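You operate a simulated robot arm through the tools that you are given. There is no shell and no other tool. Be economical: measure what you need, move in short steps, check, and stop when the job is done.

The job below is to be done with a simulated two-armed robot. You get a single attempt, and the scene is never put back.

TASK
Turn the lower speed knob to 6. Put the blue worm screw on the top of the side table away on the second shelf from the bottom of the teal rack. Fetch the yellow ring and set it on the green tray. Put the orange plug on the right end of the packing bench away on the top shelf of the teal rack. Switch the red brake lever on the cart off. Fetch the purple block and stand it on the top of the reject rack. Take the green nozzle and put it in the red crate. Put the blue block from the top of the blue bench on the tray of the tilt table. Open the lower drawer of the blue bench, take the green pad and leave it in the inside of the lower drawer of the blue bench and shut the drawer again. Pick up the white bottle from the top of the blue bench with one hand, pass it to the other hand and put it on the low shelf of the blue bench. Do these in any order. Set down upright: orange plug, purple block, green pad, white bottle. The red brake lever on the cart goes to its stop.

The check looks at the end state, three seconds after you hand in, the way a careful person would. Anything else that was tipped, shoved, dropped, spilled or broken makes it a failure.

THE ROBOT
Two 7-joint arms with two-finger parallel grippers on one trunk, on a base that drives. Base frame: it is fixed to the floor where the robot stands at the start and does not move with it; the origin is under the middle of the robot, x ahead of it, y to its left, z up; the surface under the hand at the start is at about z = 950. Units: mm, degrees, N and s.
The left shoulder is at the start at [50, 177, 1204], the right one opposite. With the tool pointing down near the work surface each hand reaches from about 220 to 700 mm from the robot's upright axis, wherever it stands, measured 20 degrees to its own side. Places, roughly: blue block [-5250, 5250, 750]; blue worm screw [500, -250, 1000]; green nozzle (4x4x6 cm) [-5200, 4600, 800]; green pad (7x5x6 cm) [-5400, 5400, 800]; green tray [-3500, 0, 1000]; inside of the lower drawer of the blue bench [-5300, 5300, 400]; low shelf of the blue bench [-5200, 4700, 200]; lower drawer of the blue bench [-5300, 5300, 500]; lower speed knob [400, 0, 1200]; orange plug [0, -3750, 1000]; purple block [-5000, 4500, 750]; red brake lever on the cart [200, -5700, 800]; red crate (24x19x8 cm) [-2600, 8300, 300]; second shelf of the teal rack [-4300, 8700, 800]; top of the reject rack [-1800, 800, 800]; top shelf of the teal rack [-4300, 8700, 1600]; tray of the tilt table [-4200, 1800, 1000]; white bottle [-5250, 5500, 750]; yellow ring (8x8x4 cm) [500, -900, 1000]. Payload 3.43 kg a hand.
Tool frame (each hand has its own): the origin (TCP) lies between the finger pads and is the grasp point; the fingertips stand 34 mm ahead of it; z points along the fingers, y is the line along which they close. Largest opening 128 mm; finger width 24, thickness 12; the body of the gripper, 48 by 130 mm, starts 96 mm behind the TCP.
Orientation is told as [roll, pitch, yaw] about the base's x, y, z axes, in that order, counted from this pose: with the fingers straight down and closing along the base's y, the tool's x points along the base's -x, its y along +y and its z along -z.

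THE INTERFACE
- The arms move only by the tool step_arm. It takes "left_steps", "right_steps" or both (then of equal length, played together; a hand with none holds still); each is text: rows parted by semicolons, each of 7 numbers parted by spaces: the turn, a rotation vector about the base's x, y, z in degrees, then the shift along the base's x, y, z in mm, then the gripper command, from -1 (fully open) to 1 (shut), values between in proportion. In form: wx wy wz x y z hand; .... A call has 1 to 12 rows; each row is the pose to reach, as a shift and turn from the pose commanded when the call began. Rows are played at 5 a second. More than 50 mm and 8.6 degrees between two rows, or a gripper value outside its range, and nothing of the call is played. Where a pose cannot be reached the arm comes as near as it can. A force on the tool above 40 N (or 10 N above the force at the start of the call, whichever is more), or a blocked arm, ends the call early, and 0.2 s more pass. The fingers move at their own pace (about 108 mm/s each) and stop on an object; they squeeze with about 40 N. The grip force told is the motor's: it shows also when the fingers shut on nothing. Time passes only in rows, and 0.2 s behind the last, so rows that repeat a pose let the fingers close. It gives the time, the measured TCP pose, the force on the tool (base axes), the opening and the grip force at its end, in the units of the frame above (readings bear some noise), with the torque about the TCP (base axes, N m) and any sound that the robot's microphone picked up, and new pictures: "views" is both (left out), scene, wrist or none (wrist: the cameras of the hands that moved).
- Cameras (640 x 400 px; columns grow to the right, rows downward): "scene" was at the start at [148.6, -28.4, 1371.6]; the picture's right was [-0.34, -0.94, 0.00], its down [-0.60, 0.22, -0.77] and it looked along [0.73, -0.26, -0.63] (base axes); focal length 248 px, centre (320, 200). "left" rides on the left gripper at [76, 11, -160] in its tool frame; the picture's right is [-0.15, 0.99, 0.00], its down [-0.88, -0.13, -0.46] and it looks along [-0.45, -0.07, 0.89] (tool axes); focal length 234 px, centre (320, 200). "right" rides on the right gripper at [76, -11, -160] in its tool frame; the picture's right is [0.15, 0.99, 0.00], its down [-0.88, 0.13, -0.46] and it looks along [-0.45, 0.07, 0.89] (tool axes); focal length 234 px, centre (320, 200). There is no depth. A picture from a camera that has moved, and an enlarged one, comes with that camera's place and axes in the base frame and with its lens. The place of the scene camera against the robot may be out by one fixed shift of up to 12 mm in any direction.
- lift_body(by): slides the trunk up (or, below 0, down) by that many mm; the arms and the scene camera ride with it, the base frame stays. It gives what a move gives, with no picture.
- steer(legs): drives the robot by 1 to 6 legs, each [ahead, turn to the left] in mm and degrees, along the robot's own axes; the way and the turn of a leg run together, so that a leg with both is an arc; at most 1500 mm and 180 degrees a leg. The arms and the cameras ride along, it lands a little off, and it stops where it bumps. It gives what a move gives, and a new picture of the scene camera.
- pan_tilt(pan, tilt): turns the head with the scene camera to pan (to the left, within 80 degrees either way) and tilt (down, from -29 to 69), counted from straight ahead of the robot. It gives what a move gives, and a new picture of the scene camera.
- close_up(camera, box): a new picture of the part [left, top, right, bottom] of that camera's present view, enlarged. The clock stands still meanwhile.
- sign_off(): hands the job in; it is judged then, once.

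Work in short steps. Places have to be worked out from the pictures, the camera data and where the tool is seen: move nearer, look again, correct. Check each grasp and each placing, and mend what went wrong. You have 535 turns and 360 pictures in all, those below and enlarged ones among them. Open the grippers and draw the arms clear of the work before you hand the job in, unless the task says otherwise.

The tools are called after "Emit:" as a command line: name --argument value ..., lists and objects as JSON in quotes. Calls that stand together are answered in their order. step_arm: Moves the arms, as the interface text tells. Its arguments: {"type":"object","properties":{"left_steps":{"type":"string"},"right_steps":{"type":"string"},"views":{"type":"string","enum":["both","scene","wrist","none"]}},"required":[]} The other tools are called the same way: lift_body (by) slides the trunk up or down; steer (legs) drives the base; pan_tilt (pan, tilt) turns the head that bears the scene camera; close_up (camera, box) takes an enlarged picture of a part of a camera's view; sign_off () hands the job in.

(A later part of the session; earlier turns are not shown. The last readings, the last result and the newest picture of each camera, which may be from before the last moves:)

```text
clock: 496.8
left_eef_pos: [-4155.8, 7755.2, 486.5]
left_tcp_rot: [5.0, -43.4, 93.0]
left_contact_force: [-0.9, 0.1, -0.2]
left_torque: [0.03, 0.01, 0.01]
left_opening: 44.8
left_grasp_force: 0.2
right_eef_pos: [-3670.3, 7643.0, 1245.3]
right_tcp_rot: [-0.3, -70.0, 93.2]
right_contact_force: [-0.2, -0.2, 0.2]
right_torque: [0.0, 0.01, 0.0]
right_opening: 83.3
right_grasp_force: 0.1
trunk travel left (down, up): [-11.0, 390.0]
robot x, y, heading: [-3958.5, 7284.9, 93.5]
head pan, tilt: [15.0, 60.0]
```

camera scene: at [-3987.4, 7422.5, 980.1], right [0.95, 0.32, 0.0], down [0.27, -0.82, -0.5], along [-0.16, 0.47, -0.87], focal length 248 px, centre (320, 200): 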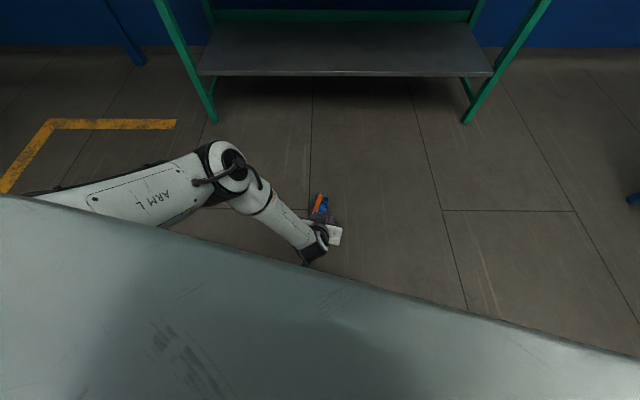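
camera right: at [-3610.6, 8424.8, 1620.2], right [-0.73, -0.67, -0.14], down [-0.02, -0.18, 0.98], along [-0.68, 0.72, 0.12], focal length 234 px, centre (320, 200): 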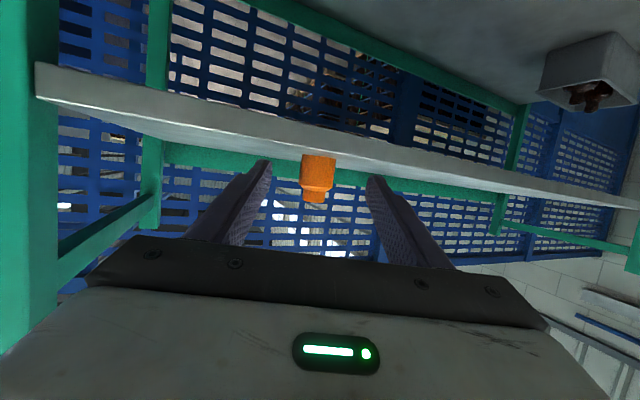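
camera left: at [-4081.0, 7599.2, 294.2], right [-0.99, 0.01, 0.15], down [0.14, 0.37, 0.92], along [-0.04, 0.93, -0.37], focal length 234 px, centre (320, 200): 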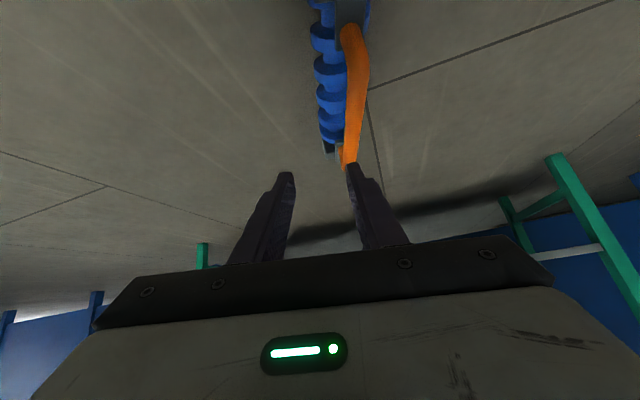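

Emit:
steer --legs '[[0, -90], [140, 0], [0, 90], [20, 0]]'

```text
clock: 506.1
left_eef_pos: [-4021.9, 7782.1, 487.6]
left_tcp_rot: [5.0, -43.5, 93.7]
left_contact_force: [0.4, 0.1, -0.3]
left_torque: [0.0, 0.0, 0.0]
left_opening: 44.7
left_grasp_force: 0.1
right_eef_pos: [-3535.1, 7674.9, 1247.4]
right_tcp_rot: [-0.3, -70.0, 93.8]
right_contact_force: [-0.3, -0.2, 0.9]
right_torque: [0.01, 0.0, -0.02]
right_opening: 83.2
right_grasp_force: 0.2
trunk travel left (down, up): [-11.0, 390.0]
robot x, y, heading: [-3821.4, 7319.1, 94.3]
head pan, tilt: [15.0, 60.0]
camera scene: at [-3850.2, 7451.5, 980.0], right [0.94, 0.33, 0.0], down [0.28, -0.82, -0.5], along [-0.16, 0.47, -0.87], focal length 248 px, centre (320, 200)
```

scene: 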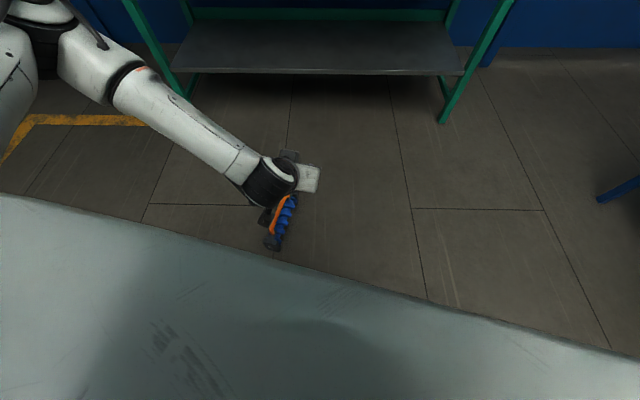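

Now the worm is at ahead 514, left 280. I bring the tilted hand to the pre-grasp.

Emit:
step_arm --left_steps "0.1 -1.8 -1.7 -25 -5 -20 0.3; 0.2 -3.6 -3.4 -50 -15 -50 0.3; 0.2 -3.6 -3.4 -75 -25 -90 0.3; 0.2 -3.6 -3.4 -95 -35 -130 0.3; 0.2 -3.6 -3.4 -110 -45 -170 0.3; 0.2 -3.6 -3.4 -115 -48 -210 0.3; 0.2 -3.6 -3.4 -115 -48 -250 0.3; 0.2 -3.6 -3.4 -115 -48 -283 0.3" --views "wrist"

```text
clock: 507.9
left_eef_pos: [-4061.2, 7812.3, 343.7]
left_tcp_rot: [3.9, -38.7, 93.9]
left_contact_force: [-0.1, -0.5, 0.2]
left_torque: [0.01, 0.01, 0.02]
left_opening: 44.7
left_grasp_force: 0.0
left hand out of reach, approached as far as the arm can: row 2, 3, 4, 5, 6, 7, 8
right_eef_pos: [-3535.6, 7675.0, 1245.3]
right_tcp_rot: [-0.2, -70.0, 93.9]
right_contact_force: [-0.4, -0.3, -0.4]
right_torque: [-0.01, 0.0, 0.0]
right_opening: 83.1
right_grasp_force: 0.1
trunk travel left (down, up): [-11.0, 390.0]
robot x, y, heading: [-3821.8, 7318.7, 94.4]
head pan, tilt: [15.0, 60.0]
camera left: at [-4050.0, 7653.7, 422.1], right [-0.99, 0.0, 0.15], down [0.13, 0.42, 0.9], along [-0.06, 0.91, -0.41], focal length 234 px, centre (320, 200)
```

left: 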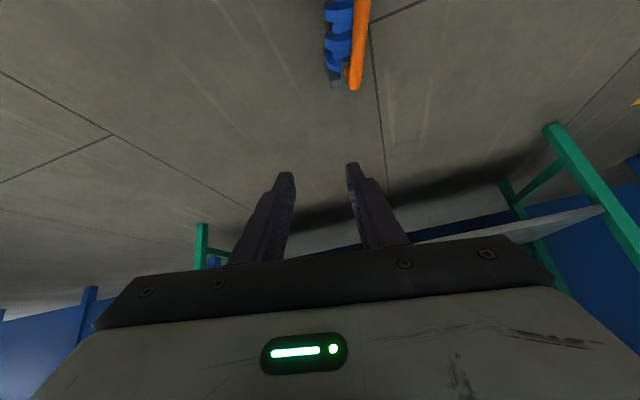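

The floor is too low for that tilt. New plan: grasp with a small (25°) tilt across the handle (handle parallel to the shelf), approaching it from the side. First I raise and tuck the left hand.

Emit:
step_arm --left_steps "-3.5 -0.2 0 0 0 45 0.3; -7 -0.5 0 0 -20 85 0.3; -10.5 -0.7 0 -5 -50 120 0.3; -14 -1 0 -10 -80 155 0.3; -14 -1 0 -20 -115 185 0.3; -14 -1 0 -30 -150 215 0.3; -14 -1 0 -40 -180 245 0.3" --views "none"

Emit:
lift_body --by 250

```text
clock: 509.5
left_eef_pos: [-4107.8, 7670.5, 583.8]
left_tcp_rot: [4.0, -24.5, 93.9]
left_contact_force: [0.2, 0.0, -1.1]
left_torque: [0.01, 0.0, 0.01]
left_opening: 44.8
left_grasp_force: 0.1
left hand out of reach, approached as far as the arm can: row 6, 7
right_eef_pos: [-3535.8, 7675.6, 1246.8]
right_tcp_rot: [-0.2, -70.0, 93.9]
right_contact_force: [1.5, 0.0, -0.4]
right_torque: [0.01, 0.0, -0.01]
right_opening: 83.3
right_grasp_force: 0.2
trunk travel left (down, up): [-11.0, 390.0]
robot x, y, heading: [-3822.1, 7314.0, 94.4]
head pan, tilt: [15.0, 60.0]
```

```text
clock: 512.1
left_eef_pos: [-4106.4, 7669.7, 834.0]
left_tcp_rot: [4.0, -24.7, 93.9]
left_contact_force: [0.2, -0.5, 0.3]
left_torque: [0.02, 0.02, 0.02]
left_opening: 44.7
left_grasp_force: 0.0
right_eef_pos: [-3536.4, 7677.3, 1496.1]
right_tcp_rot: [-0.3, -70.0, 93.8]
right_contact_force: [-0.6, 0.2, 0.1]
right_torque: [0.02, 0.0, 0.02]
right_opening: 83.2
right_grasp_force: 0.0
trunk travel left (down, up): [-261.0, 140.0]
robot x, y, heading: [-3825.1, 7318.6, 94.1]
head pan, tilt: [15.0, 60.0]
```

Emit:
steer --legs '[[0, -42], [358, 0], [0, 56], [397, 0], [0, 75]]'

```text
clock: 524.2
left_eef_pos: [-4078.6, 7690.3, 832.6]
left_tcp_rot: [3.9, -24.6, -175.4]
left_contact_force: [-0.2, 0.3, -0.4]
left_torque: [0.02, -0.01, 0.01]
left_opening: 44.4
left_grasp_force: 0.2
right_eef_pos: [-4091.2, 8261.9, 1496.4]
right_tcp_rot: [-0.2, -70.0, -175.5]
right_contact_force: [0.5, -0.4, 0.0]
right_torque: [0.02, 0.01, 0.05]
right_opening: 83.3
right_grasp_force: 0.0
trunk travel left (down, up): [-261.0, 140.0]
robot x, y, heading: [-3728.0, 7979.0, -175.2]
head pan, tilt: [15.0, 60.0]
camera scene: at [-3864.6, 7952.5, 1230.0], right [-0.34, 0.94, 0.0], down [0.81, 0.29, -0.5], along [-0.47, -0.17, -0.87], focal length 248 px, centre (320, 200)
```

scene: 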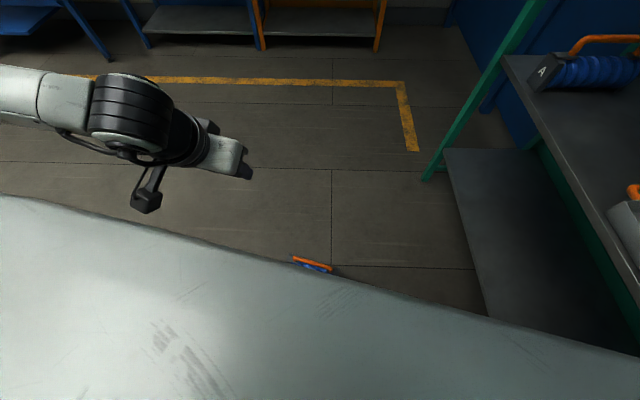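

Worm seen at [-4141,7813], ahead 424, left 133. I rotate the left hand 88° about its own axis so its fingers close across the handle, keeping the 25° forward tilt.

Emit:
step_arm --left_steps "3.4 0.2 7.3 0 0 0 0.3; 6.8 0.4 14.6 0 0 0 0.3; 10.2 0.6 21.8 0 0 0 0.3; 13.6 0.7 29.1 0 0 0 0.3; 17 0.9 36.4 0 0 0 0.3; 20.3 1.1 43.7 0 0 0 0.3; 23.7 1.3 51 0 0 0 0.3; 27.1 1.5 58.3 0 0 0 0.3; 30.5 1.7 65.5 0 0 0 0.3; 33.9 1.9 72.8 0 0 0 0.3; 37.3 2 80.1 0 0 0 0.3" --views "wrist"

Emit:
lift_body --by -250

```text
clock: 526.6
left_eef_pos: [-4079.2, 7690.0, 834.0]
left_tcp_rot: [-20.4, 0.2, -87.1]
left_contact_force: [-0.3, 0.4, -0.1]
left_torque: [0.02, -0.03, 0.01]
left_opening: 44.9
left_grasp_force: 0.0
right_eef_pos: [-4091.2, 8261.9, 1496.8]
right_tcp_rot: [-0.2, -69.9, -175.5]
right_contact_force: [-0.1, 0.0, 0.2]
right_torque: [-0.01, 0.02, 0.02]
right_opening: 83.3
right_grasp_force: 0.0
trunk travel left (down, up): [-261.0, 140.0]
robot x, y, heading: [-3729.1, 7980.9, -175.0]
head pan, tilt: [15.0, 60.0]
camera left: at [-4016.6, 7768.0, 981.3], right [0.93, -0.1, -0.35], down [0.08, -0.88, 0.47], along [-0.35, -0.46, -0.81], focal length 234 px, centre (320, 200)
```

left: 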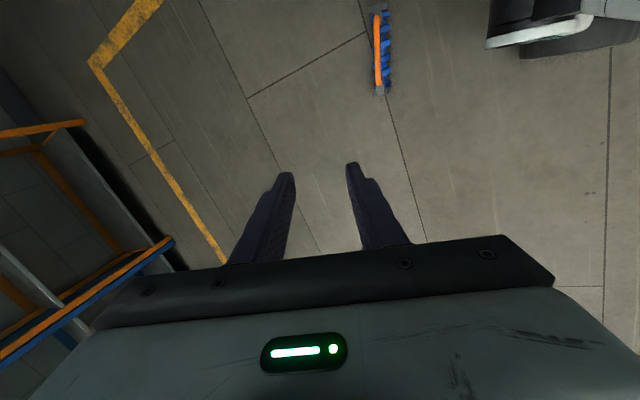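

```text
clock: 529.2
left_eef_pos: [-4079.5, 7689.6, 585.1]
left_tcp_rot: [-20.4, 0.3, -87.3]
left_contact_force: [0.0, 0.2, 0.5]
left_torque: [0.05, -0.01, 0.02]
left_opening: 44.7
left_grasp_force: 0.1
right_eef_pos: [-4091.1, 8262.1, 1246.2]
right_tcp_rot: [-0.2, -70.0, -175.5]
right_contact_force: [0.1, 0.2, 0.2]
right_torque: [0.01, -0.01, 0.0]
right_opening: 83.1
right_grasp_force: 0.1
trunk travel left (down, up): [-11.0, 390.0]
robot x, y, heading: [-3731.9, 7977.7, -175.3]
head pan, tilt: [15.0, 60.0]
```

Alignment is right (handle across the closing direction, tilt ≈20°). I go down to a pre-grasp with 5° more tilt.

Emit:
step_arm --left_steps "0 2.5 0 0 25 -30 0.3; -0.2 5 0 0 50 -65 0.3; -0.2 5 0 -3 75 -100 0.3; -0.2 5 0 -6 95 -140 0.3; -0.2 5 0 -9 110 -180 0.3; -0.2 5 0 -12 120 -225 0.3; -0.2 5 0 -15 124 -270 0.3; -0.2 5 0 -15 124 -318 0.3; -0.2 5 0 -15 124 -360 0.3" --views "wrist"

```text
clock: 531.2
left_eef_pos: [-4098.6, 7814.1, 225.2]
left_tcp_rot: [-25.6, 0.3, -87.0]
left_contact_force: [-10.9, -0.8, 4.1]
left_torque: [0.46, -2.08, 1.1]
left_opening: 44.8
left_grasp_force: 0.1
right_eef_pos: [-4091.3, 8261.5, 1247.2]
right_tcp_rot: [-0.2, -70.0, -175.5]
right_contact_force: [1.3, -0.6, 0.0]
right_torque: [0.0, -0.02, -0.01]
right_opening: 83.2
right_grasp_force: 0.1
trunk travel left (down, up): [-11.0, 390.0]
robot x, y, heading: [-3730.0, 7977.6, -175.4]
head pan, tilt: [15.0, 60.0]
camera left: at [-4023.2, 7893.2, 366.0], right [0.9, -0.1, -0.43], down [0.12, -0.88, 0.46], along [-0.42, -0.47, -0.78], focal length 234 px, centre (320, 200)
```

left: 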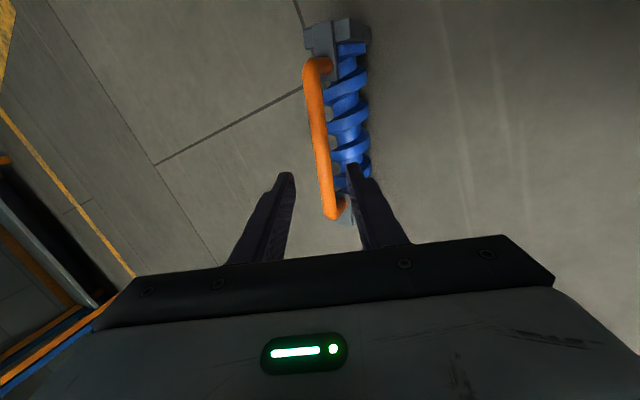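

Rod lies between the fingers; a light touch with my own base at the back. I move forward-down to the grasp.

Emit:
step_arm --left_steps "0 0 0 -12 0 -5 0.3; 0 0 0 -20 -1 -30 0.3; 0 0 0 -27 -2 -58 0.3; 0 0 0 -33 -2 -80 0.3" --views "wrist"

```text
clock: 532.2
left_eef_pos: [-4127.1, 7812.2, 143.7]
left_tcp_rot: [-25.5, 0.4, -87.4]
left_contact_force: [0.2, 0.7, 0.4]
left_torque: [0.0, -0.02, 0.01]
left_opening: 44.7
left_grasp_force: 0.1
right_eef_pos: [-4090.4, 8261.7, 1245.8]
right_tcp_rot: [-0.2, -70.0, -175.4]
right_contact_force: [0.5, -0.3, 0.2]
right_torque: [0.02, -0.02, 0.0]
right_opening: 83.3
right_grasp_force: 0.1
trunk travel left (down, up): [-11.0, 390.0]
robot x, y, heading: [-3730.3, 7978.9, -175.0]
head pan, tilt: [15.0, 60.0]
camera left: at [-4051.9, 7890.0, 283.8], right [0.9, -0.1, -0.42], down [0.12, -0.88, 0.46], along [-0.42, -0.47, -0.78], focal length 234 px, centre (320, 200)
```

left: 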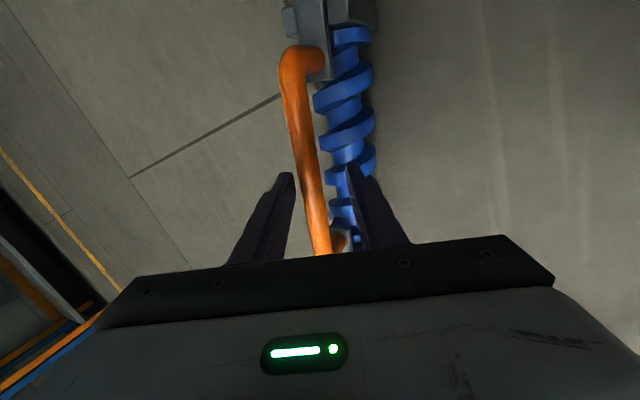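

Go 9 mm deeper along the tool axis, and close.

Emit:
step_arm --left_steps "0 0 0 -6 0 -9 0.4; 0 0 0 -6 0 -10 0.7; 0 0 0 -6 0 -10 1; 0 0 0 -6 0 -10 1; 0 0 0 -6 0 -10 1" --views "wrist"

```text
clock: 533.4
left_eef_pos: [-4134.4, 7811.0, 134.2]
left_tcp_rot: [-25.6, 0.3, -87.3]
left_contact_force: [-5.2, 0.8, 10.8]
left_torque: [-0.13, 0.23, 0.01]
left_opening: 17.6
left_grasp_force: 39.9
right_eef_pos: [-4090.7, 8262.6, 1247.5]
right_tcp_rot: [-0.1, -70.2, -175.5]
right_contact_force: [0.6, 0.4, -0.9]
right_torque: [0.0, 0.01, 0.02]
right_opening: 83.2
right_grasp_force: 0.1
trunk travel left (down, up): [-11.0, 390.0]
robot x, y, heading: [-3733.5, 7977.2, -175.2]
head pan, tilt: [15.0, 60.0]
camera left: at [-4059.2, 7889.9, 275.6], right [0.9, -0.1, -0.43], down [0.12, -0.88, 0.46], along [-0.42, -0.47, -0.78], focal length 234 px, centre (320, 200)
```

left: 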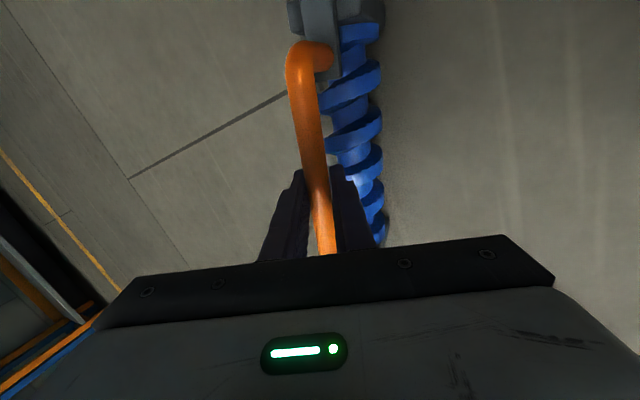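

Gripped (17.6 mm). Lift gently and check.

Emit:
step_arm --left_steps "0 0 0 0 0 10 1; 0 0 0 0 0 30 1; 0 0 0 -5 0 60 1; 0 0 0 -10 0 100 1" --views "wrist"

```text
clock: 534.4
left_eef_pos: [-4143.8, 7812.3, 233.8]
left_tcp_rot: [-25.3, 0.4, -87.4]
left_contact_force: [0.8, 0.0, -9.4]
left_torque: [-0.06, -0.02, 0.01]
left_opening: 17.5
left_grasp_force: 39.8
right_eef_pos: [-4091.6, 8261.9, 1246.9]
right_tcp_rot: [-0.3, -70.0, -175.6]
right_contact_force: [0.3, -0.5, -0.5]
right_torque: [-0.01, -0.01, -0.01]
right_opening: 83.3
right_grasp_force: 0.2
trunk travel left (down, up): [-11.0, 390.0]
robot x, y, heading: [-3730.6, 7983.3, -175.4]
head pan, tilt: [15.0, 60.0]
camera left: at [-4068.6, 7890.6, 374.2], right [0.9, -0.1, -0.42], down [0.12, -0.88, 0.46], along [-0.42, -0.47, -0.78], focal length 234 px, centre (320, 200)
```

left: 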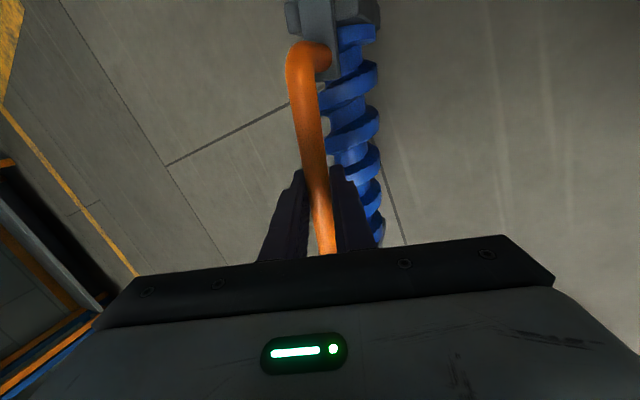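

Lifted cleanly at the new angle. Raise the trunk and the hand to shelf height.

Emit:
lift_body --by 390

Emit:
step_arm --left_steps "0 0 0 0 0 45 1; 0 0 0 0 0 90 1; 0 0 0 0 0 135 1; 0 0 0 0 0 180 1; 0 0 0 0 0 225 1; 0 0 0 0 0 270 1; 0 0 0 0 0 315 1; 0 0 0 0 0 340 1" --views "none"

```text
clock: 538.2
left_eef_pos: [-4143.9, 7812.7, 623.2]
left_tcp_rot: [-25.3, 0.2, -87.3]
left_contact_force: [0.0, -0.5, -8.9]
left_torque: [-0.07, -0.04, -0.01]
left_opening: 17.5
left_grasp_force: 40.7
right_eef_pos: [-4092.0, 8261.9, 1636.3]
right_tcp_rot: [-0.2, -70.0, -175.4]
right_contact_force: [-0.4, 0.2, -0.7]
right_torque: [0.0, 0.03, 0.01]
right_opening: 83.4
right_grasp_force: 0.1
trunk travel left (down, up): [-401.0, 0.0]
robot x, y, heading: [-3727.7, 7980.1, -175.1]
head pan, tilt: [15.0, 60.0]
```

```text
clock: 540.0
left_eef_pos: [-4145.0, 7812.2, 963.5]
left_tcp_rot: [-25.3, 0.2, -87.4]
left_contact_force: [0.7, 0.0, -9.2]
left_torque: [-0.04, -0.07, 0.0]
left_opening: 17.6
left_grasp_force: 40.1
right_eef_pos: [-4091.8, 8262.0, 1636.4]
right_tcp_rot: [-0.3, -70.1, -175.5]
right_contact_force: [-0.6, 0.2, -0.2]
right_torque: [0.02, 0.04, 0.03]
right_opening: 83.2
right_grasp_force: 0.1
trunk travel left (down, up): [-401.0, 0.0]
robot x, y, heading: [-3731.7, 7980.8, -175.2]
head pan, tilt: [15.0, 60.0]
```

Lower and retract the right hand a bit so it stays off the rack; then drive to the pre-stand.

Emit:
step_arm --right_steps "0 0 0 10 0 -45 -0.3; 0 0 0 20 0 -90 -0.3; 0 0 0 30 0 -135 -0.3; 0 0 0 40 0 -180 -0.3; 0 0 0 50 0 -225 -0.3; 0 0 0 50 0 -270 -0.3; 0 0 0 50 0 -315 -0.3" --views "none"

Emit:
steer --legs '[[0, 48], [401, 0], [0, -119.5]]'

Emit:
pan_tilt --pan 10 --tilt 25

```text
clock: 541.6
left_eef_pos: [-4145.7, 7812.5, 962.8]
left_tcp_rot: [-25.4, 0.4, -87.3]
left_contact_force: [-1.6, 0.6, -9.2]
left_torque: [-0.05, -0.07, 0.04]
left_opening: 17.7
left_grasp_force: 39.8
right_eef_pos: [-4047.5, 8276.4, 1360.9]
right_tcp_rot: [-0.1, -69.9, -175.4]
right_contact_force: [-0.4, 0.8, 0.4]
right_torque: [0.0, 0.0, 0.03]
right_opening: 83.0
right_grasp_force: 0.1
right hand out of reach, approached as far as the arm can: row 7
trunk travel left (down, up): [-401.0, 0.0]
robot x, y, heading: [-3732.1, 7978.6, -175.2]
head pan, tilt: [15.0, 60.0]
```

```text
clock: 551.3
left_eef_pos: [-4256.3, 8005.9, 962.9]
left_tcp_rot: [-25.3, 0.4, -160.0]
left_contact_force: [-0.2, 0.1, -8.7]
left_torque: [-0.04, 0.01, -0.01]
left_opening: 17.3
left_grasp_force: 39.6
right_eef_pos: [-3785.3, 8050.1, 1361.6]
right_tcp_rot: [-0.1, -69.9, 111.8]
right_contact_force: [-0.4, 0.1, -0.2]
right_torque: [-0.03, -0.01, 0.0]
right_opening: 83.2
right_grasp_force: 0.0
trunk travel left (down, up): [-401.0, 0.0]
robot x, y, heading: [-3973.1, 7658.8, 112.1]
head pan, tilt: [15.0, 60.0]
camera scene: at [-4041.2, 7779.7, 1369.9], right [0.8, 0.6, 0.0], down [0.52, -0.69, -0.5], along [-0.3, 0.4, -0.87], focal length 248 px, centre (320, 200)
```

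scene: 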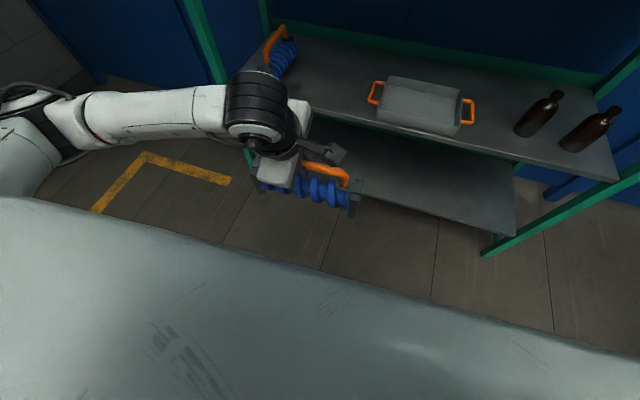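

```text
clock: 552.3
left_eef_pos: [-4256.1, 8005.5, 961.9]
left_tcp_rot: [-25.2, 0.4, -160.0]
left_contact_force: [0.4, -0.7, -7.9]
left_torque: [-0.06, 0.0, 0.04]
left_opening: 17.5
left_grasp_force: 40.3
right_eef_pos: [-3785.1, 8050.7, 1361.5]
right_tcp_rot: [-0.1, -69.9, 111.8]
right_contact_force: [0.0, 0.1, 0.0]
right_torque: [-0.01, 0.02, 0.01]
right_opening: 83.1
right_grasp_force: 0.1
trunk travel left (down, up): [-401.0, 0.0]
robot x, y, heading: [-3972.1, 7658.8, 112.2]
head pan, tilt: [10.0, 25.0]
camera scene: at [-4050.1, 7804.6, 1419.9], right [0.85, 0.53, 0.0], down [0.23, -0.36, -0.91], along [-0.48, 0.77, -0.42], focal length 248 px, centre (320, 200)
```

scene: 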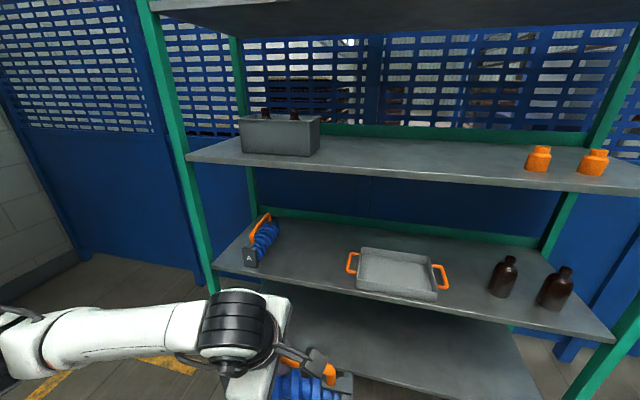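

Clear gap on the second shelf between worm A and the tray: target centre ≈[-4490,8382], shelf ≈780. I drive 320 mm closer.

Emit:
steer --legs '[[320, 0]]'

```text
clock: 554.4
left_eef_pos: [-4378.3, 8301.3, 962.1]
left_tcp_rot: [-25.2, 0.3, -159.9]
left_contact_force: [-0.1, 0.3, -8.6]
left_torque: [-0.04, 0.03, 0.04]
left_opening: 17.4
left_grasp_force: 39.6
right_eef_pos: [-3907.9, 8348.2, 1361.5]
right_tcp_rot: [-0.1, -69.9, 111.9]
right_contact_force: [0.4, 0.5, 0.5]
right_torque: [0.01, -0.04, 0.01]
right_opening: 83.2
right_grasp_force: 0.1
trunk travel left (down, up): [-401.0, 0.0]
robot x, y, heading: [-4090.6, 7958.4, 112.1]
head pan, tilt: [10.0, 25.0]
camera scene: at [-4171.4, 8101.8, 1419.8], right [0.85, 0.53, 0.0], down [0.23, -0.36, -0.91], along [-0.48, 0.77, -0.42], focal length 248 px, centre (320, 200)
```

scene: 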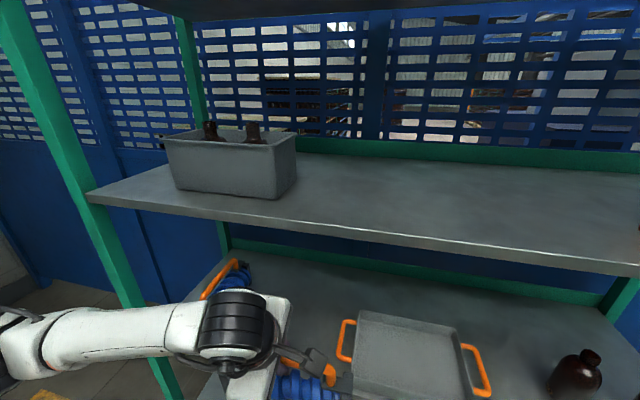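

I move the worm left 80 mm in front of the gap and then 100 mm in, still ~48 mm above the shelf.

Emit:
step_arm --left_steps "0 0 0 -38 -12 0 1; 0 0 0 -77 -25 0 1; 0 0 0 -87 8 0 1; 0 0 0 -98 40 0 1; 0 0 0 -109 73 0 1" --views "both"

```text
clock: 555.6
left_eef_pos: [-4487.0, 8375.9, 961.4]
left_tcp_rot: [-25.3, 0.3, -160.0]
left_contact_force: [-1.0, -0.5, -9.2]
left_torque: [-0.06, 0.03, 0.0]
left_opening: 17.5
left_grasp_force: 40.1
right_eef_pos: [-3907.0, 8348.6, 1362.0]
right_tcp_rot: [-0.1, -69.7, 111.9]
right_contact_force: [0.8, 0.2, -0.3]
right_torque: [0.01, -0.02, 0.0]
right_opening: 83.1
right_grasp_force: 0.1
trunk travel left (down, up): [-401.0, 0.0]
robot x, y, heading: [-4090.2, 7959.4, 112.0]
head pan, tilt: [10.0, 25.0]
camera scene: at [-4171.2, 8102.3, 1419.8], right [0.85, 0.53, 0.0], down [0.23, -0.36, -0.91], along [-0.48, 0.77, -0.42], focal length 248 px, centre (320, 200)
camera left: at [-4389.2, 8327.7, 1102.5], right [0.17, -0.89, -0.42], down [-0.8, -0.37, 0.46], along [-0.57, 0.26, -0.78], focal length 234 px, centre (320, 200)
```

scene: 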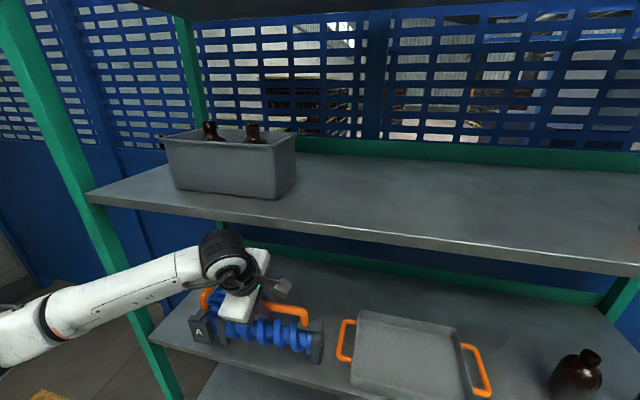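
left: 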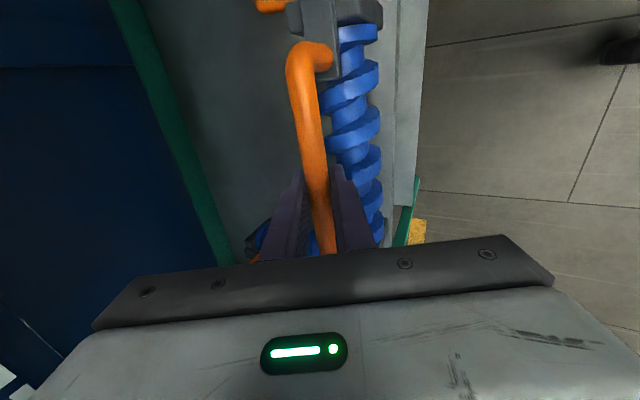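

Emit:
close_up --camera "scene" --box '[170, 260, 370, 400]'

```text
2.86 times, centred on (270, 330) of scene
camera zoom: at [-4171.2, 8102.3, 1419.8], right [0.85, 0.53, 0.0], down [0.23, -0.36, -0.91], along [-0.48, 0.77, -0.42], focal length 708 px, centre (463, -171)
```

zoom: 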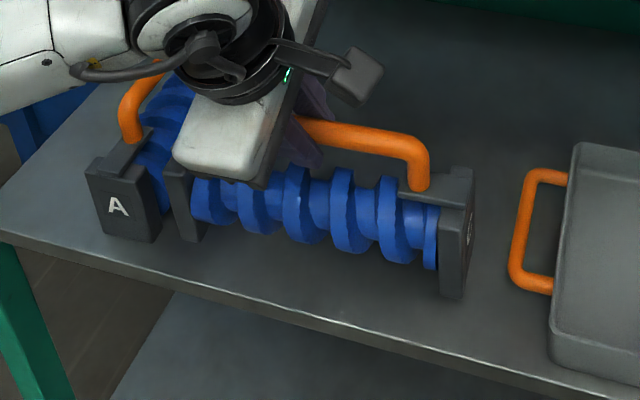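

C has ~56 mm to A and ~30 mm to the tray handle; front face ~30 mm inside the edge. Lower it to the shelf.

Emit:
step_arm --left_steps "0 0 0 0 0 -20 1; 0 0 0 0 0 -36 1; 0 0 0 0 0 -42 1; 0 0 0 0 0 -46 1; 0 0 0 0 0 -50 1; 0 0 0 0 0 -54 1" --views "scene"

```text
clock: 557.0
left_eef_pos: [-4488.4, 8375.0, 907.9]
left_tcp_rot: [-25.3, 0.3, -159.9]
left_contact_force: [0.3, 0.1, -9.2]
left_torque: [-0.07, 0.03, 0.01]
left_opening: 17.5
left_grasp_force: 39.8
right_eef_pos: [-3906.7, 8346.6, 1361.9]
right_tcp_rot: [-0.3, -69.8, 111.9]
right_contact_force: [-0.6, 0.1, 0.2]
right_torque: [0.0, -0.01, 0.03]
right_opening: 83.2
right_grasp_force: 0.0
trunk travel left (down, up): [-401.0, 0.0]
robot x, y, heading: [-4094.0, 7960.1, 112.2]
head pan, tilt: [10.0, 25.0]
camera scene: at [-4171.4, 8101.4, 1419.9], right [0.85, 0.53, 0.0], down [0.23, -0.36, -0.91], along [-0.48, 0.77, -0.42], focal length 248 px, centre (320, 200)
```

scene: 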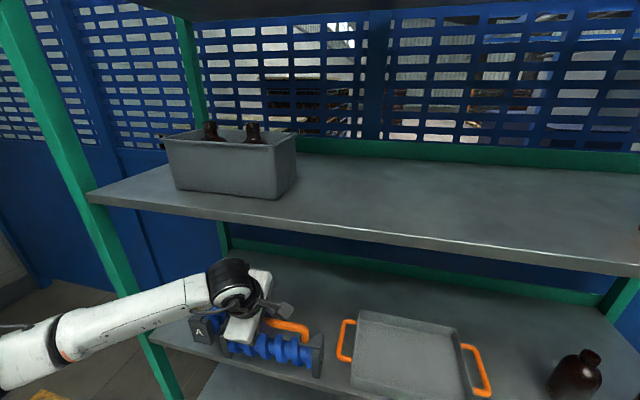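

No contact yet; continue down in 4 mm steps.

Emit:
step_arm --left_steps "0 0 0 0 0 -4 1; 0 0 0 0 0 -8 1; 0 0 0 0 0 -12 1; 0 0 0 0 0 -16 1; 0 0 0 0 0 -20 1; 0 0 0 0 0 -24 1; 0 0 0 0 0 -28 1" --views "none"

```text
clock: 558.6
left_eef_pos: [-4488.0, 8376.8, 886.1]
left_tcp_rot: [-26.0, 0.3, -159.9]
left_contact_force: [-4.3, 1.7, 13.5]
left_torque: [-0.09, 0.16, 0.08]
left_opening: 17.2
left_grasp_force: 40.1
right_eef_pos: [-3906.1, 8346.4, 1363.4]
right_tcp_rot: [-0.2, -69.9, 111.9]
right_contact_force: [0.2, 0.4, 0.5]
right_torque: [0.04, 0.0, 0.02]
right_opening: 83.1
right_grasp_force: 0.1
trunk travel left (down, up): [-401.0, 0.0]
robot x, y, heading: [-4094.0, 7955.7, 112.1]
head pan, tilt: [10.0, 25.0]
```

Contact (≈+22 N change). Check before releasing.

Emit:
close_up --camera "scene" --box '[170, 260, 370, 400]'

```text
2.86 times, centred on (270, 330) of scene
camera zoom: at [-4170.2, 8099.9, 1420.6], right [0.85, 0.53, 0.0], down [0.22, -0.36, -0.91], along [-0.48, 0.77, -0.42], focal length 708 px, centre (463, -171)
```

zoom: 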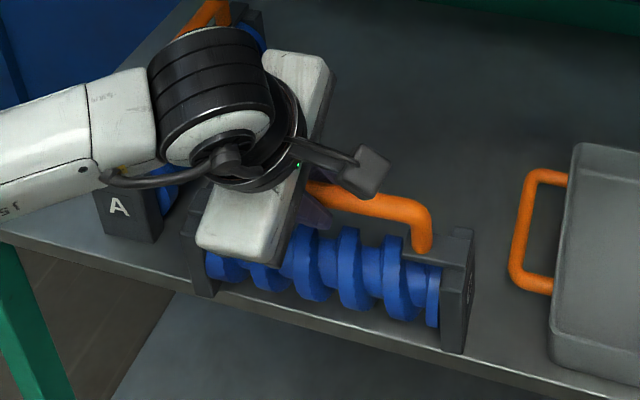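

The worm sits flush with the front edge; I lift 10 mm, move it 32 mm deeper, and set it down again.

Emit:
step_arm --left_steps "0 0 0 0 0 12 1; 0 0 -1 -5 16 12 1; 0 0 -2 -10 32 12 1; 0 0 -2 -10 32 6 1; 0 0 -2 -10 32 2 1; 0 0 -2 -10 32 -1 1" --views "none"

Emit:
close_up --camera "scene" --box '[170, 260, 370, 400]'

```text
clock: 560.0
left_eef_pos: [-4497.7, 8409.6, 885.5]
left_tcp_rot: [-26.1, 0.3, -162.0]
left_contact_force: [-5.4, 3.1, 16.7]
left_torque: [-0.06, 0.22, -0.01]
left_opening: 17.5
left_grasp_force: 40.4
right_eef_pos: [-3905.1, 8345.1, 1362.7]
right_tcp_rot: [0.0, -69.9, 111.8]
right_contact_force: [0.4, 0.2, -0.5]
right_torque: [0.05, -0.02, -0.04]
right_opening: 83.3
right_grasp_force: 0.0
trunk travel left (down, up): [-401.0, 0.0]
robot x, y, heading: [-4091.3, 7954.4, 112.1]
head pan, tilt: [10.0, 25.0]
```

```text
2.86 times, centred on (270, 330) of scene
camera zoom: at [-4169.9, 8099.7, 1420.7], right [0.85, 0.53, 0.0], down [0.22, -0.36, -0.91], along [-0.48, 0.77, -0.42], focal length 708 px, centre (463, -171)
```

zoom: 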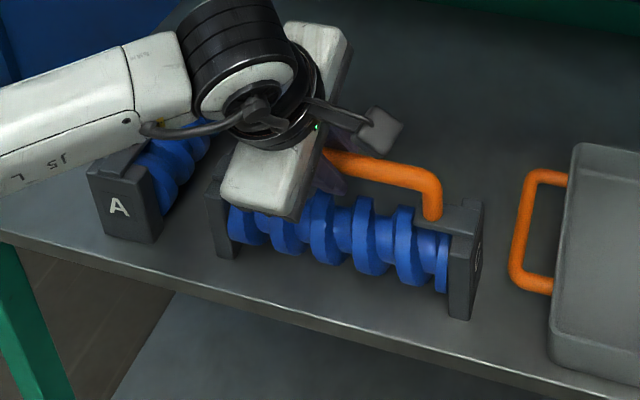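

Good position. Open and withdraw back along the tool axis, then outward.

Emit:
step_arm --left_steps "0 0 0 0 0 2 1; 0 0 0 0 0 2 0.5; 0 0 0 0 0 2 0.3; 0 0 0 3 -8 18 0.3; 0 0 0 6 -18 40 0.3; 0 0 0 15 -45 48 0.3; 0 0 0 27 -85 50 0.3; 0 0 0 40 -125 50 0.3; 0 0 0 52 -165 50 0.3" --views "scene"

```text
clock: 562.0
left_eef_pos: [-4444.8, 8241.0, 930.4]
left_tcp_rot: [-25.4, 0.2, -161.9]
left_contact_force: [-0.2, -0.5, -0.2]
left_torque: [0.0, -0.02, 0.02]
left_opening: 44.8
left_grasp_force: 0.0
right_eef_pos: [-3905.5, 8344.6, 1362.0]
right_tcp_rot: [-0.2, -69.9, 111.9]
right_contact_force: [0.1, -0.7, 0.2]
right_torque: [0.01, 0.0, 0.01]
right_opening: 83.3
right_grasp_force: 0.1
trunk travel left (down, up): [-401.0, 0.0]
robot x, y, heading: [-4092.8, 7953.7, 112.3]
head pan, tilt: [10.0, 25.0]
camera scene: at [-4170.6, 8100.0, 1420.2], right [0.85, 0.53, 0.0], down [0.23, -0.36, -0.91], along [-0.48, 0.77, -0.42], focal length 248 px, centre (320, 200)
```

scene: 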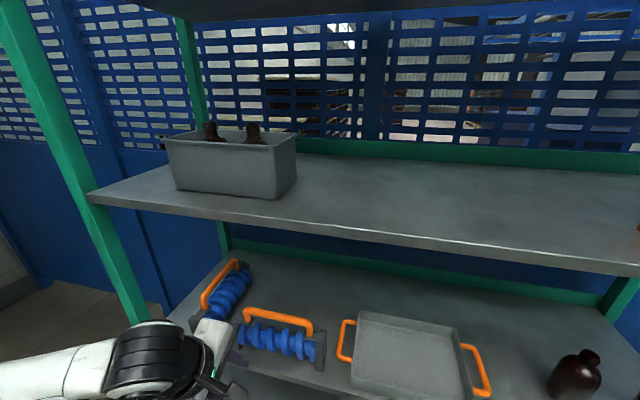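

Worm C stands on the second shelf — placed. Now to the blue bench. First bring the left hand back upright and neutral.

Emit:
step_arm --left_steps "-8 -2.6 0 10 -30 40 0; -16 -5.2 0 20 -60 80 -0.5; -24 -7.8 0 30 -90 115 -1; -24 -7.8 0 35 -110 150 -1; -24 -7.8 0 35 -110 190 -1" --views "none"

Emit:
step_arm --left_steps "0 0 -7.8 0 0 0 -1; 0 0 -15.6 0 0 0 -1; 0 0 -23.5 0 0 0 -1; 0 0 -31.3 0 0 0 -1; 0 0 -39.1 0 0 0 -1; 0 0 -46.9 0 0 0 -1; 0 0 -54.7 0 0 0 -1; 0 0 -62.5 0 0 0 -1; 0 0 -70.4 0 0 0 -1; 0 0 -78.2 0 0 0 -1; 0 0 -86 0 0 0 -1" --views "none"

Emit:
steer --legs '[[-500, 0], [0, 144.4], [1150, 0], [1150, 0], [0, -59.4]]'

```text
refused: row 1 steps farther than a row can; nothing moved
```

```text
clock: 564.4
left_eef_pos: [-4445.0, 8241.5, 929.9]
left_tcp_rot: [-25.3, 0.3, 112.0]
left_contact_force: [-0.2, 0.8, -0.3]
left_torque: [0.01, 0.0, -0.01]
left_opening: 128.2
left_grasp_force: 0.1
right_eef_pos: [-3905.3, 8347.1, 1361.1]
right_tcp_rot: [0.0, -69.7, 111.9]
right_contact_force: [-0.1, -0.2, 1.4]
right_torque: [-0.05, 0.02, 0.02]
right_opening: 83.1
right_grasp_force: 0.0
trunk travel left (down, up): [-401.0, 0.0]
robot x, y, heading: [-4096.6, 7958.0, 112.4]
head pan, tilt: [10.0, 25.0]
```

```text
clock: 586.7
left_eef_pos: [-4786.2, 4961.9, 930.3]
left_tcp_rot: [-25.3, 0.3, -163.3]
left_contact_force: [0.4, 0.5, -0.3]
left_torque: [0.0, 0.03, 0.01]
left_opening: 127.7
left_grasp_force: 0.1
right_eef_pos: [-4838.1, 5508.8, 1362.1]
right_tcp_rot: [0.0, -69.9, -163.6]
right_contact_force: [0.1, -0.1, 0.4]
right_torque: [0.01, -0.01, 0.03]
right_opening: 83.2
right_grasp_force: 0.1
trunk travel left (down, up): [-401.0, 0.0]
robot x, y, heading: [-4468.1, 5285.7, -163.4]
head pan, tilt: [10.0, 25.0]
camera scene: at [-4620.3, 5224.9, 1420.1], right [-0.45, 0.89, 0.0], down [0.38, 0.19, -0.91], along [-0.81, -0.41, -0.42], focal length 248 px, centre (320, 200)
```

scene: 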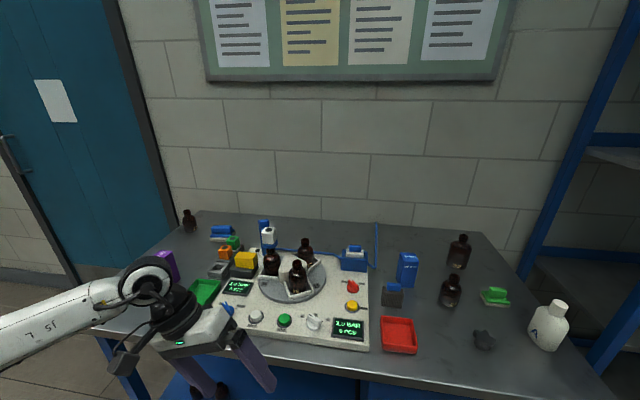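

I'm at the bench (the first arm row was refused, but nothing touched). I zoom on the bench to identify items.

Emit:
close_up --camera "scene" --box '[340, 210, 600, 370]'

Emit:
close_up --camera "scene" --box '[140, 200, 380, 360]'

```text
2.46 times, centred on (470, 290) of scene
camera zoom: at [-4620.3, 5224.9, 1420.1], right [-0.45, 0.89, 0.0], down [0.38, 0.19, -0.91], along [-0.81, -0.41, -0.42], focal length 610 px, centre (-49, -22)
```

zoom: 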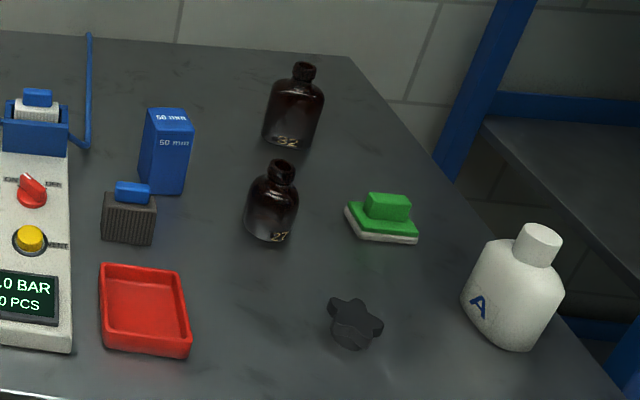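

```text
2.50 times, centred on (260, 280) of scene
camera zoom: at [-4620.3, 5224.9, 1420.1], right [-0.45, 0.89, 0.0], down [0.38, 0.19, -0.91], along [-0.81, -0.41, -0.42], focal length 620 px, centre (470, 0)
```

zoom: 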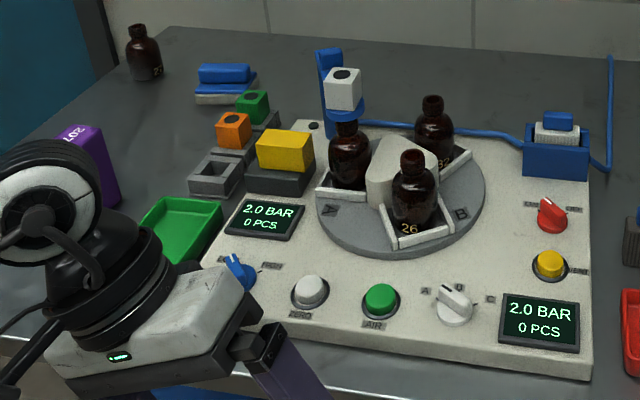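

Identified: blue block "50 mm" ≈[-5340,5195], white bottle "A" ≈[-5306,5580], green pad ≈[-5419,5471], green nozzle in its holder ≈[-5223,4515], purple block ≈[-5007,4408]. I raise the left hand and straighten it, then move in front of the bottle.

Emit:
step_arm --left_steps "0 0 0 10 3 40 -1; 0 0 0 20 6 80 -1; 0 0 0 30 9 120 -1; 0 0 0 30 9 165 -1; 0 0 0 30 9 210 -1" --views "none"

```text
clock: 587.9
left_eef_pos: [-4754.8, 4971.3, 1140.4]
left_tcp_rot: [-25.3, 0.3, -163.3]
left_contact_force: [0.5, 0.3, -0.7]
left_torque: [0.01, 0.02, -0.01]
left_opening: 128.1
left_grasp_force: 0.1
right_eef_pos: [-4838.9, 5508.6, 1362.0]
right_tcp_rot: [-0.1, -69.9, -163.6]
right_contact_force: [0.4, 0.1, 0.5]
right_torque: [0.02, -0.01, -0.05]
right_opening: 83.2
right_grasp_force: 0.0
trunk travel left (down, up): [-401.0, 0.0]
robot x, y, heading: [-4471.0, 5287.8, -163.3]
head pan, tilt: [10.0, 25.0]
```

Emit:
step_arm --left_steps "-8.1 -2.4 0 0 0 0 -1; -16.1 -4.9 0 0 0 0 -1; -24.2 -7.3 0 0 0 0 -1" --views "none"

Emit:
step_arm --left_steps "-2.3 7.7 0 0 0 0 -1; -4.6 15.4 0 0 0 0 -1; -6.9 23 0 0 0 0 -1; -9.2 30.7 0 0 0 0 -1; -11.5 38.3 0 0 0 0 -1" --views "none"

Emit:
steer --legs '[[0, -66.6], [321, 0], [0, 66.6]]'

```text
clock: 588.7
left_eef_pos: [-4755.7, 4972.2, 1140.4]
left_tcp_rot: [0.1, 0.3, -163.2]
left_contact_force: [-0.5, 0.2, -0.1]
left_torque: [-0.01, 0.02, -0.03]
left_opening: 127.8
left_grasp_force: 0.0
right_eef_pos: [-4840.4, 5509.3, 1362.2]
right_tcp_rot: [-0.1, -69.9, -163.6]
right_contact_force: [0.2, 1.1, -0.5]
right_torque: [-0.02, -0.02, 0.06]
right_opening: 83.0
right_grasp_force: 0.1
trunk travel left (down, up): [-401.0, 0.0]
robot x, y, heading: [-4467.2, 5287.8, -163.0]
head pan, tilt: [10.0, 25.0]
```

```text
clock: 589.9
left_eef_pos: [-4787.4, 4966.7, 1159.4]
left_tcp_rot: [-0.1, -39.6, -163.2]
left_contact_force: [-0.4, -0.1, 0.0]
left_torque: [0.03, -0.02, -0.01]
left_opening: 127.9
left_grasp_force: 0.0
left hand out of reach, approached as far as the arm can: row 4, 5
right_eef_pos: [-4840.1, 5508.7, 1361.9]
right_tcp_rot: [-0.2, -69.8, -163.5]
right_contact_force: [-0.4, -0.9, -0.1]
right_torque: [0.01, 0.0, 0.01]
right_opening: 83.2
right_grasp_force: 0.1
trunk travel left (down, up): [-401.0, 0.0]
robot x, y, heading: [-4468.8, 5285.9, -163.2]
head pan, tilt: [10.0, 25.0]
```

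```text
clock: 597.9
left_eef_pos: [-4996.1, 5214.9, 1158.8]
left_tcp_rot: [-0.1, -39.5, -163.5]
left_contact_force: [-1.0, 1.1, 0.0]
left_torque: [-0.03, 0.0, -0.01]
left_opening: 127.9
left_grasp_force: 0.0
right_eef_pos: [-5046.3, 5755.5, 1362.8]
right_tcp_rot: [0.0, -69.9, -163.7]
right_contact_force: [-0.6, -0.4, -0.5]
right_torque: [-0.01, -0.01, -0.01]
right_opening: 83.2
right_grasp_force: 0.1
trunk travel left (down, up): [-401.0, 0.0]
robot x, y, heading: [-4679.8, 5533.9, -163.6]
head pan, tilt: [10.0, 25.0]
camera scene: at [-4828.2, 5470.8, 1420.1], right [-0.45, 0.89, 0.0], down [0.38, 0.19, -0.91], along [-0.81, -0.41, -0.42], focal length 248 px, centre (320, 200)
```

scene: 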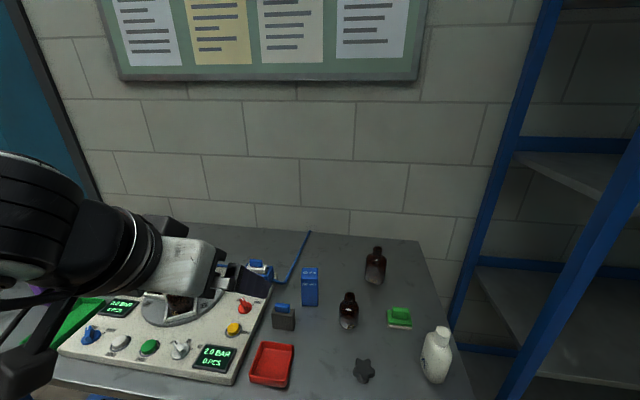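

Triangulating: bench top z≈803; bottle base at ≈[-5252,5551], ~160 mm tall. I back 40 mm, turn 6°, lower the trunk and bring the right hand to a pre-grasp.

Emit:
steer --legs '[[-40, 0], [0, 6]]'

Emit:
lift_body --by -125

```text
clock: 599.3
left_eef_pos: [-4923.6, 5193.0, 1158.3]
left_tcp_rot: [-0.1, -39.5, -157.3]
left_contact_force: [0.0, 0.4, -0.5]
left_torque: [-0.01, 0.0, -0.01]
left_opening: 128.0
left_grasp_force: 0.1
right_eef_pos: [-5027.5, 5727.4, 1362.3]
right_tcp_rot: [-0.2, -69.9, -157.5]
right_contact_force: [0.4, 0.2, -0.5]
right_torque: [0.01, -0.01, -0.01]
right_opening: 83.2
right_grasp_force: 0.0
trunk travel left (down, up): [-401.0, 0.0]
robot x, y, heading: [-4641.2, 5544.3, -157.5]
head pan, tilt: [10.0, 25.0]
camera scene: at [-4781.9, 5466.8, 1420.1], right [-0.54, 0.84, 0.0], down [0.36, 0.23, -0.91], along [-0.76, -0.49, -0.42], focal length 248 px, centre (320, 200)
```

scene: 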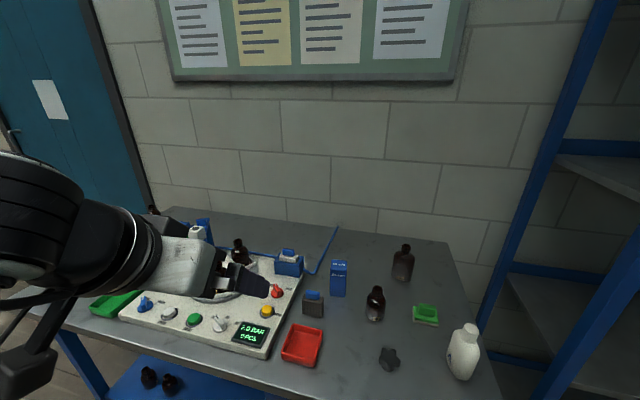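

```text
clock: 600.9
left_eef_pos: [-4922.4, 5193.5, 1033.3]
left_tcp_rot: [-0.1, -39.5, -157.4]
left_contact_force: [0.5, -0.3, -0.2]
left_torque: [0.01, -0.01, -0.02]
left_opening: 128.1
left_grasp_force: 0.1
right_eef_pos: [-5028.5, 5727.6, 1237.0]
right_tcp_rot: [-0.3, -69.8, -157.6]
right_contact_force: [0.6, 0.3, 0.6]
right_torque: [0.01, -0.02, 0.01]
right_opening: 83.3
right_grasp_force: 0.0
trunk travel left (down, up): [-276.0, 125.0]
robot x, y, heading: [-4638.8, 5541.5, -157.7]
head pan, tilt: [10.0, 25.0]
```

Emit:
step_arm --right_steps "0 0 0 -14 -15 -41 -0.5; 0 0 0 -28 -30 -82 -0.7; 0 0 0 -42 -45 -123 -1; 0 0 0 -56 -60 -164 -1; 0 0 0 -70 -75 -205 -1; 0 0 0 -84 -90 -246 -1; 0 0 0 -98 -105 -287 -1; 0 0 0 -112 -120 -328 -1; 0 0 0 -128 -137 -367 -1" --views "wrist"

```text
clock: 602.9
left_eef_pos: [-4922.5, 5193.0, 1032.7]
left_tcp_rot: [-0.1, -39.5, -157.3]
left_contact_force: [0.1, 0.7, 0.3]
left_torque: [0.03, -0.01, 0.03]
left_opening: 127.9
left_grasp_force: 0.1
right_eef_pos: [-5156.0, 5589.1, 869.5]
right_tcp_rot: [-0.2, -69.9, -157.6]
right_contact_force: [0.3, 0.0, -0.2]
right_torque: [-0.02, 0.01, -0.01]
right_opening: 128.1
right_grasp_force: 0.1
right hand out of reach, approached as far as the arm can: row 1, 2, 3, 4, 5, 6, 7, 8
trunk travel left (down, up): [-276.0, 125.0]
robot x, y, heading: [-4636.2, 5545.0, -157.4]
head pan, tilt: [10.0, 25.0]
camera right: at [-4998.3, 5665.8, 854.1], right [0.42, -0.9, -0.14], down [0.17, -0.07, 0.98], along [-0.89, -0.44, 0.12], focal length 234 px, centre (320, 200)
```

right: 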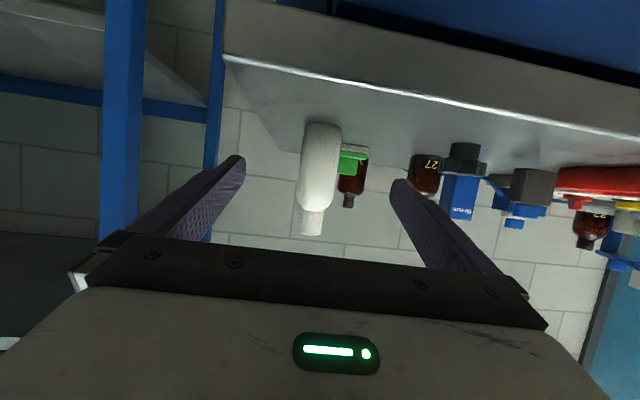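

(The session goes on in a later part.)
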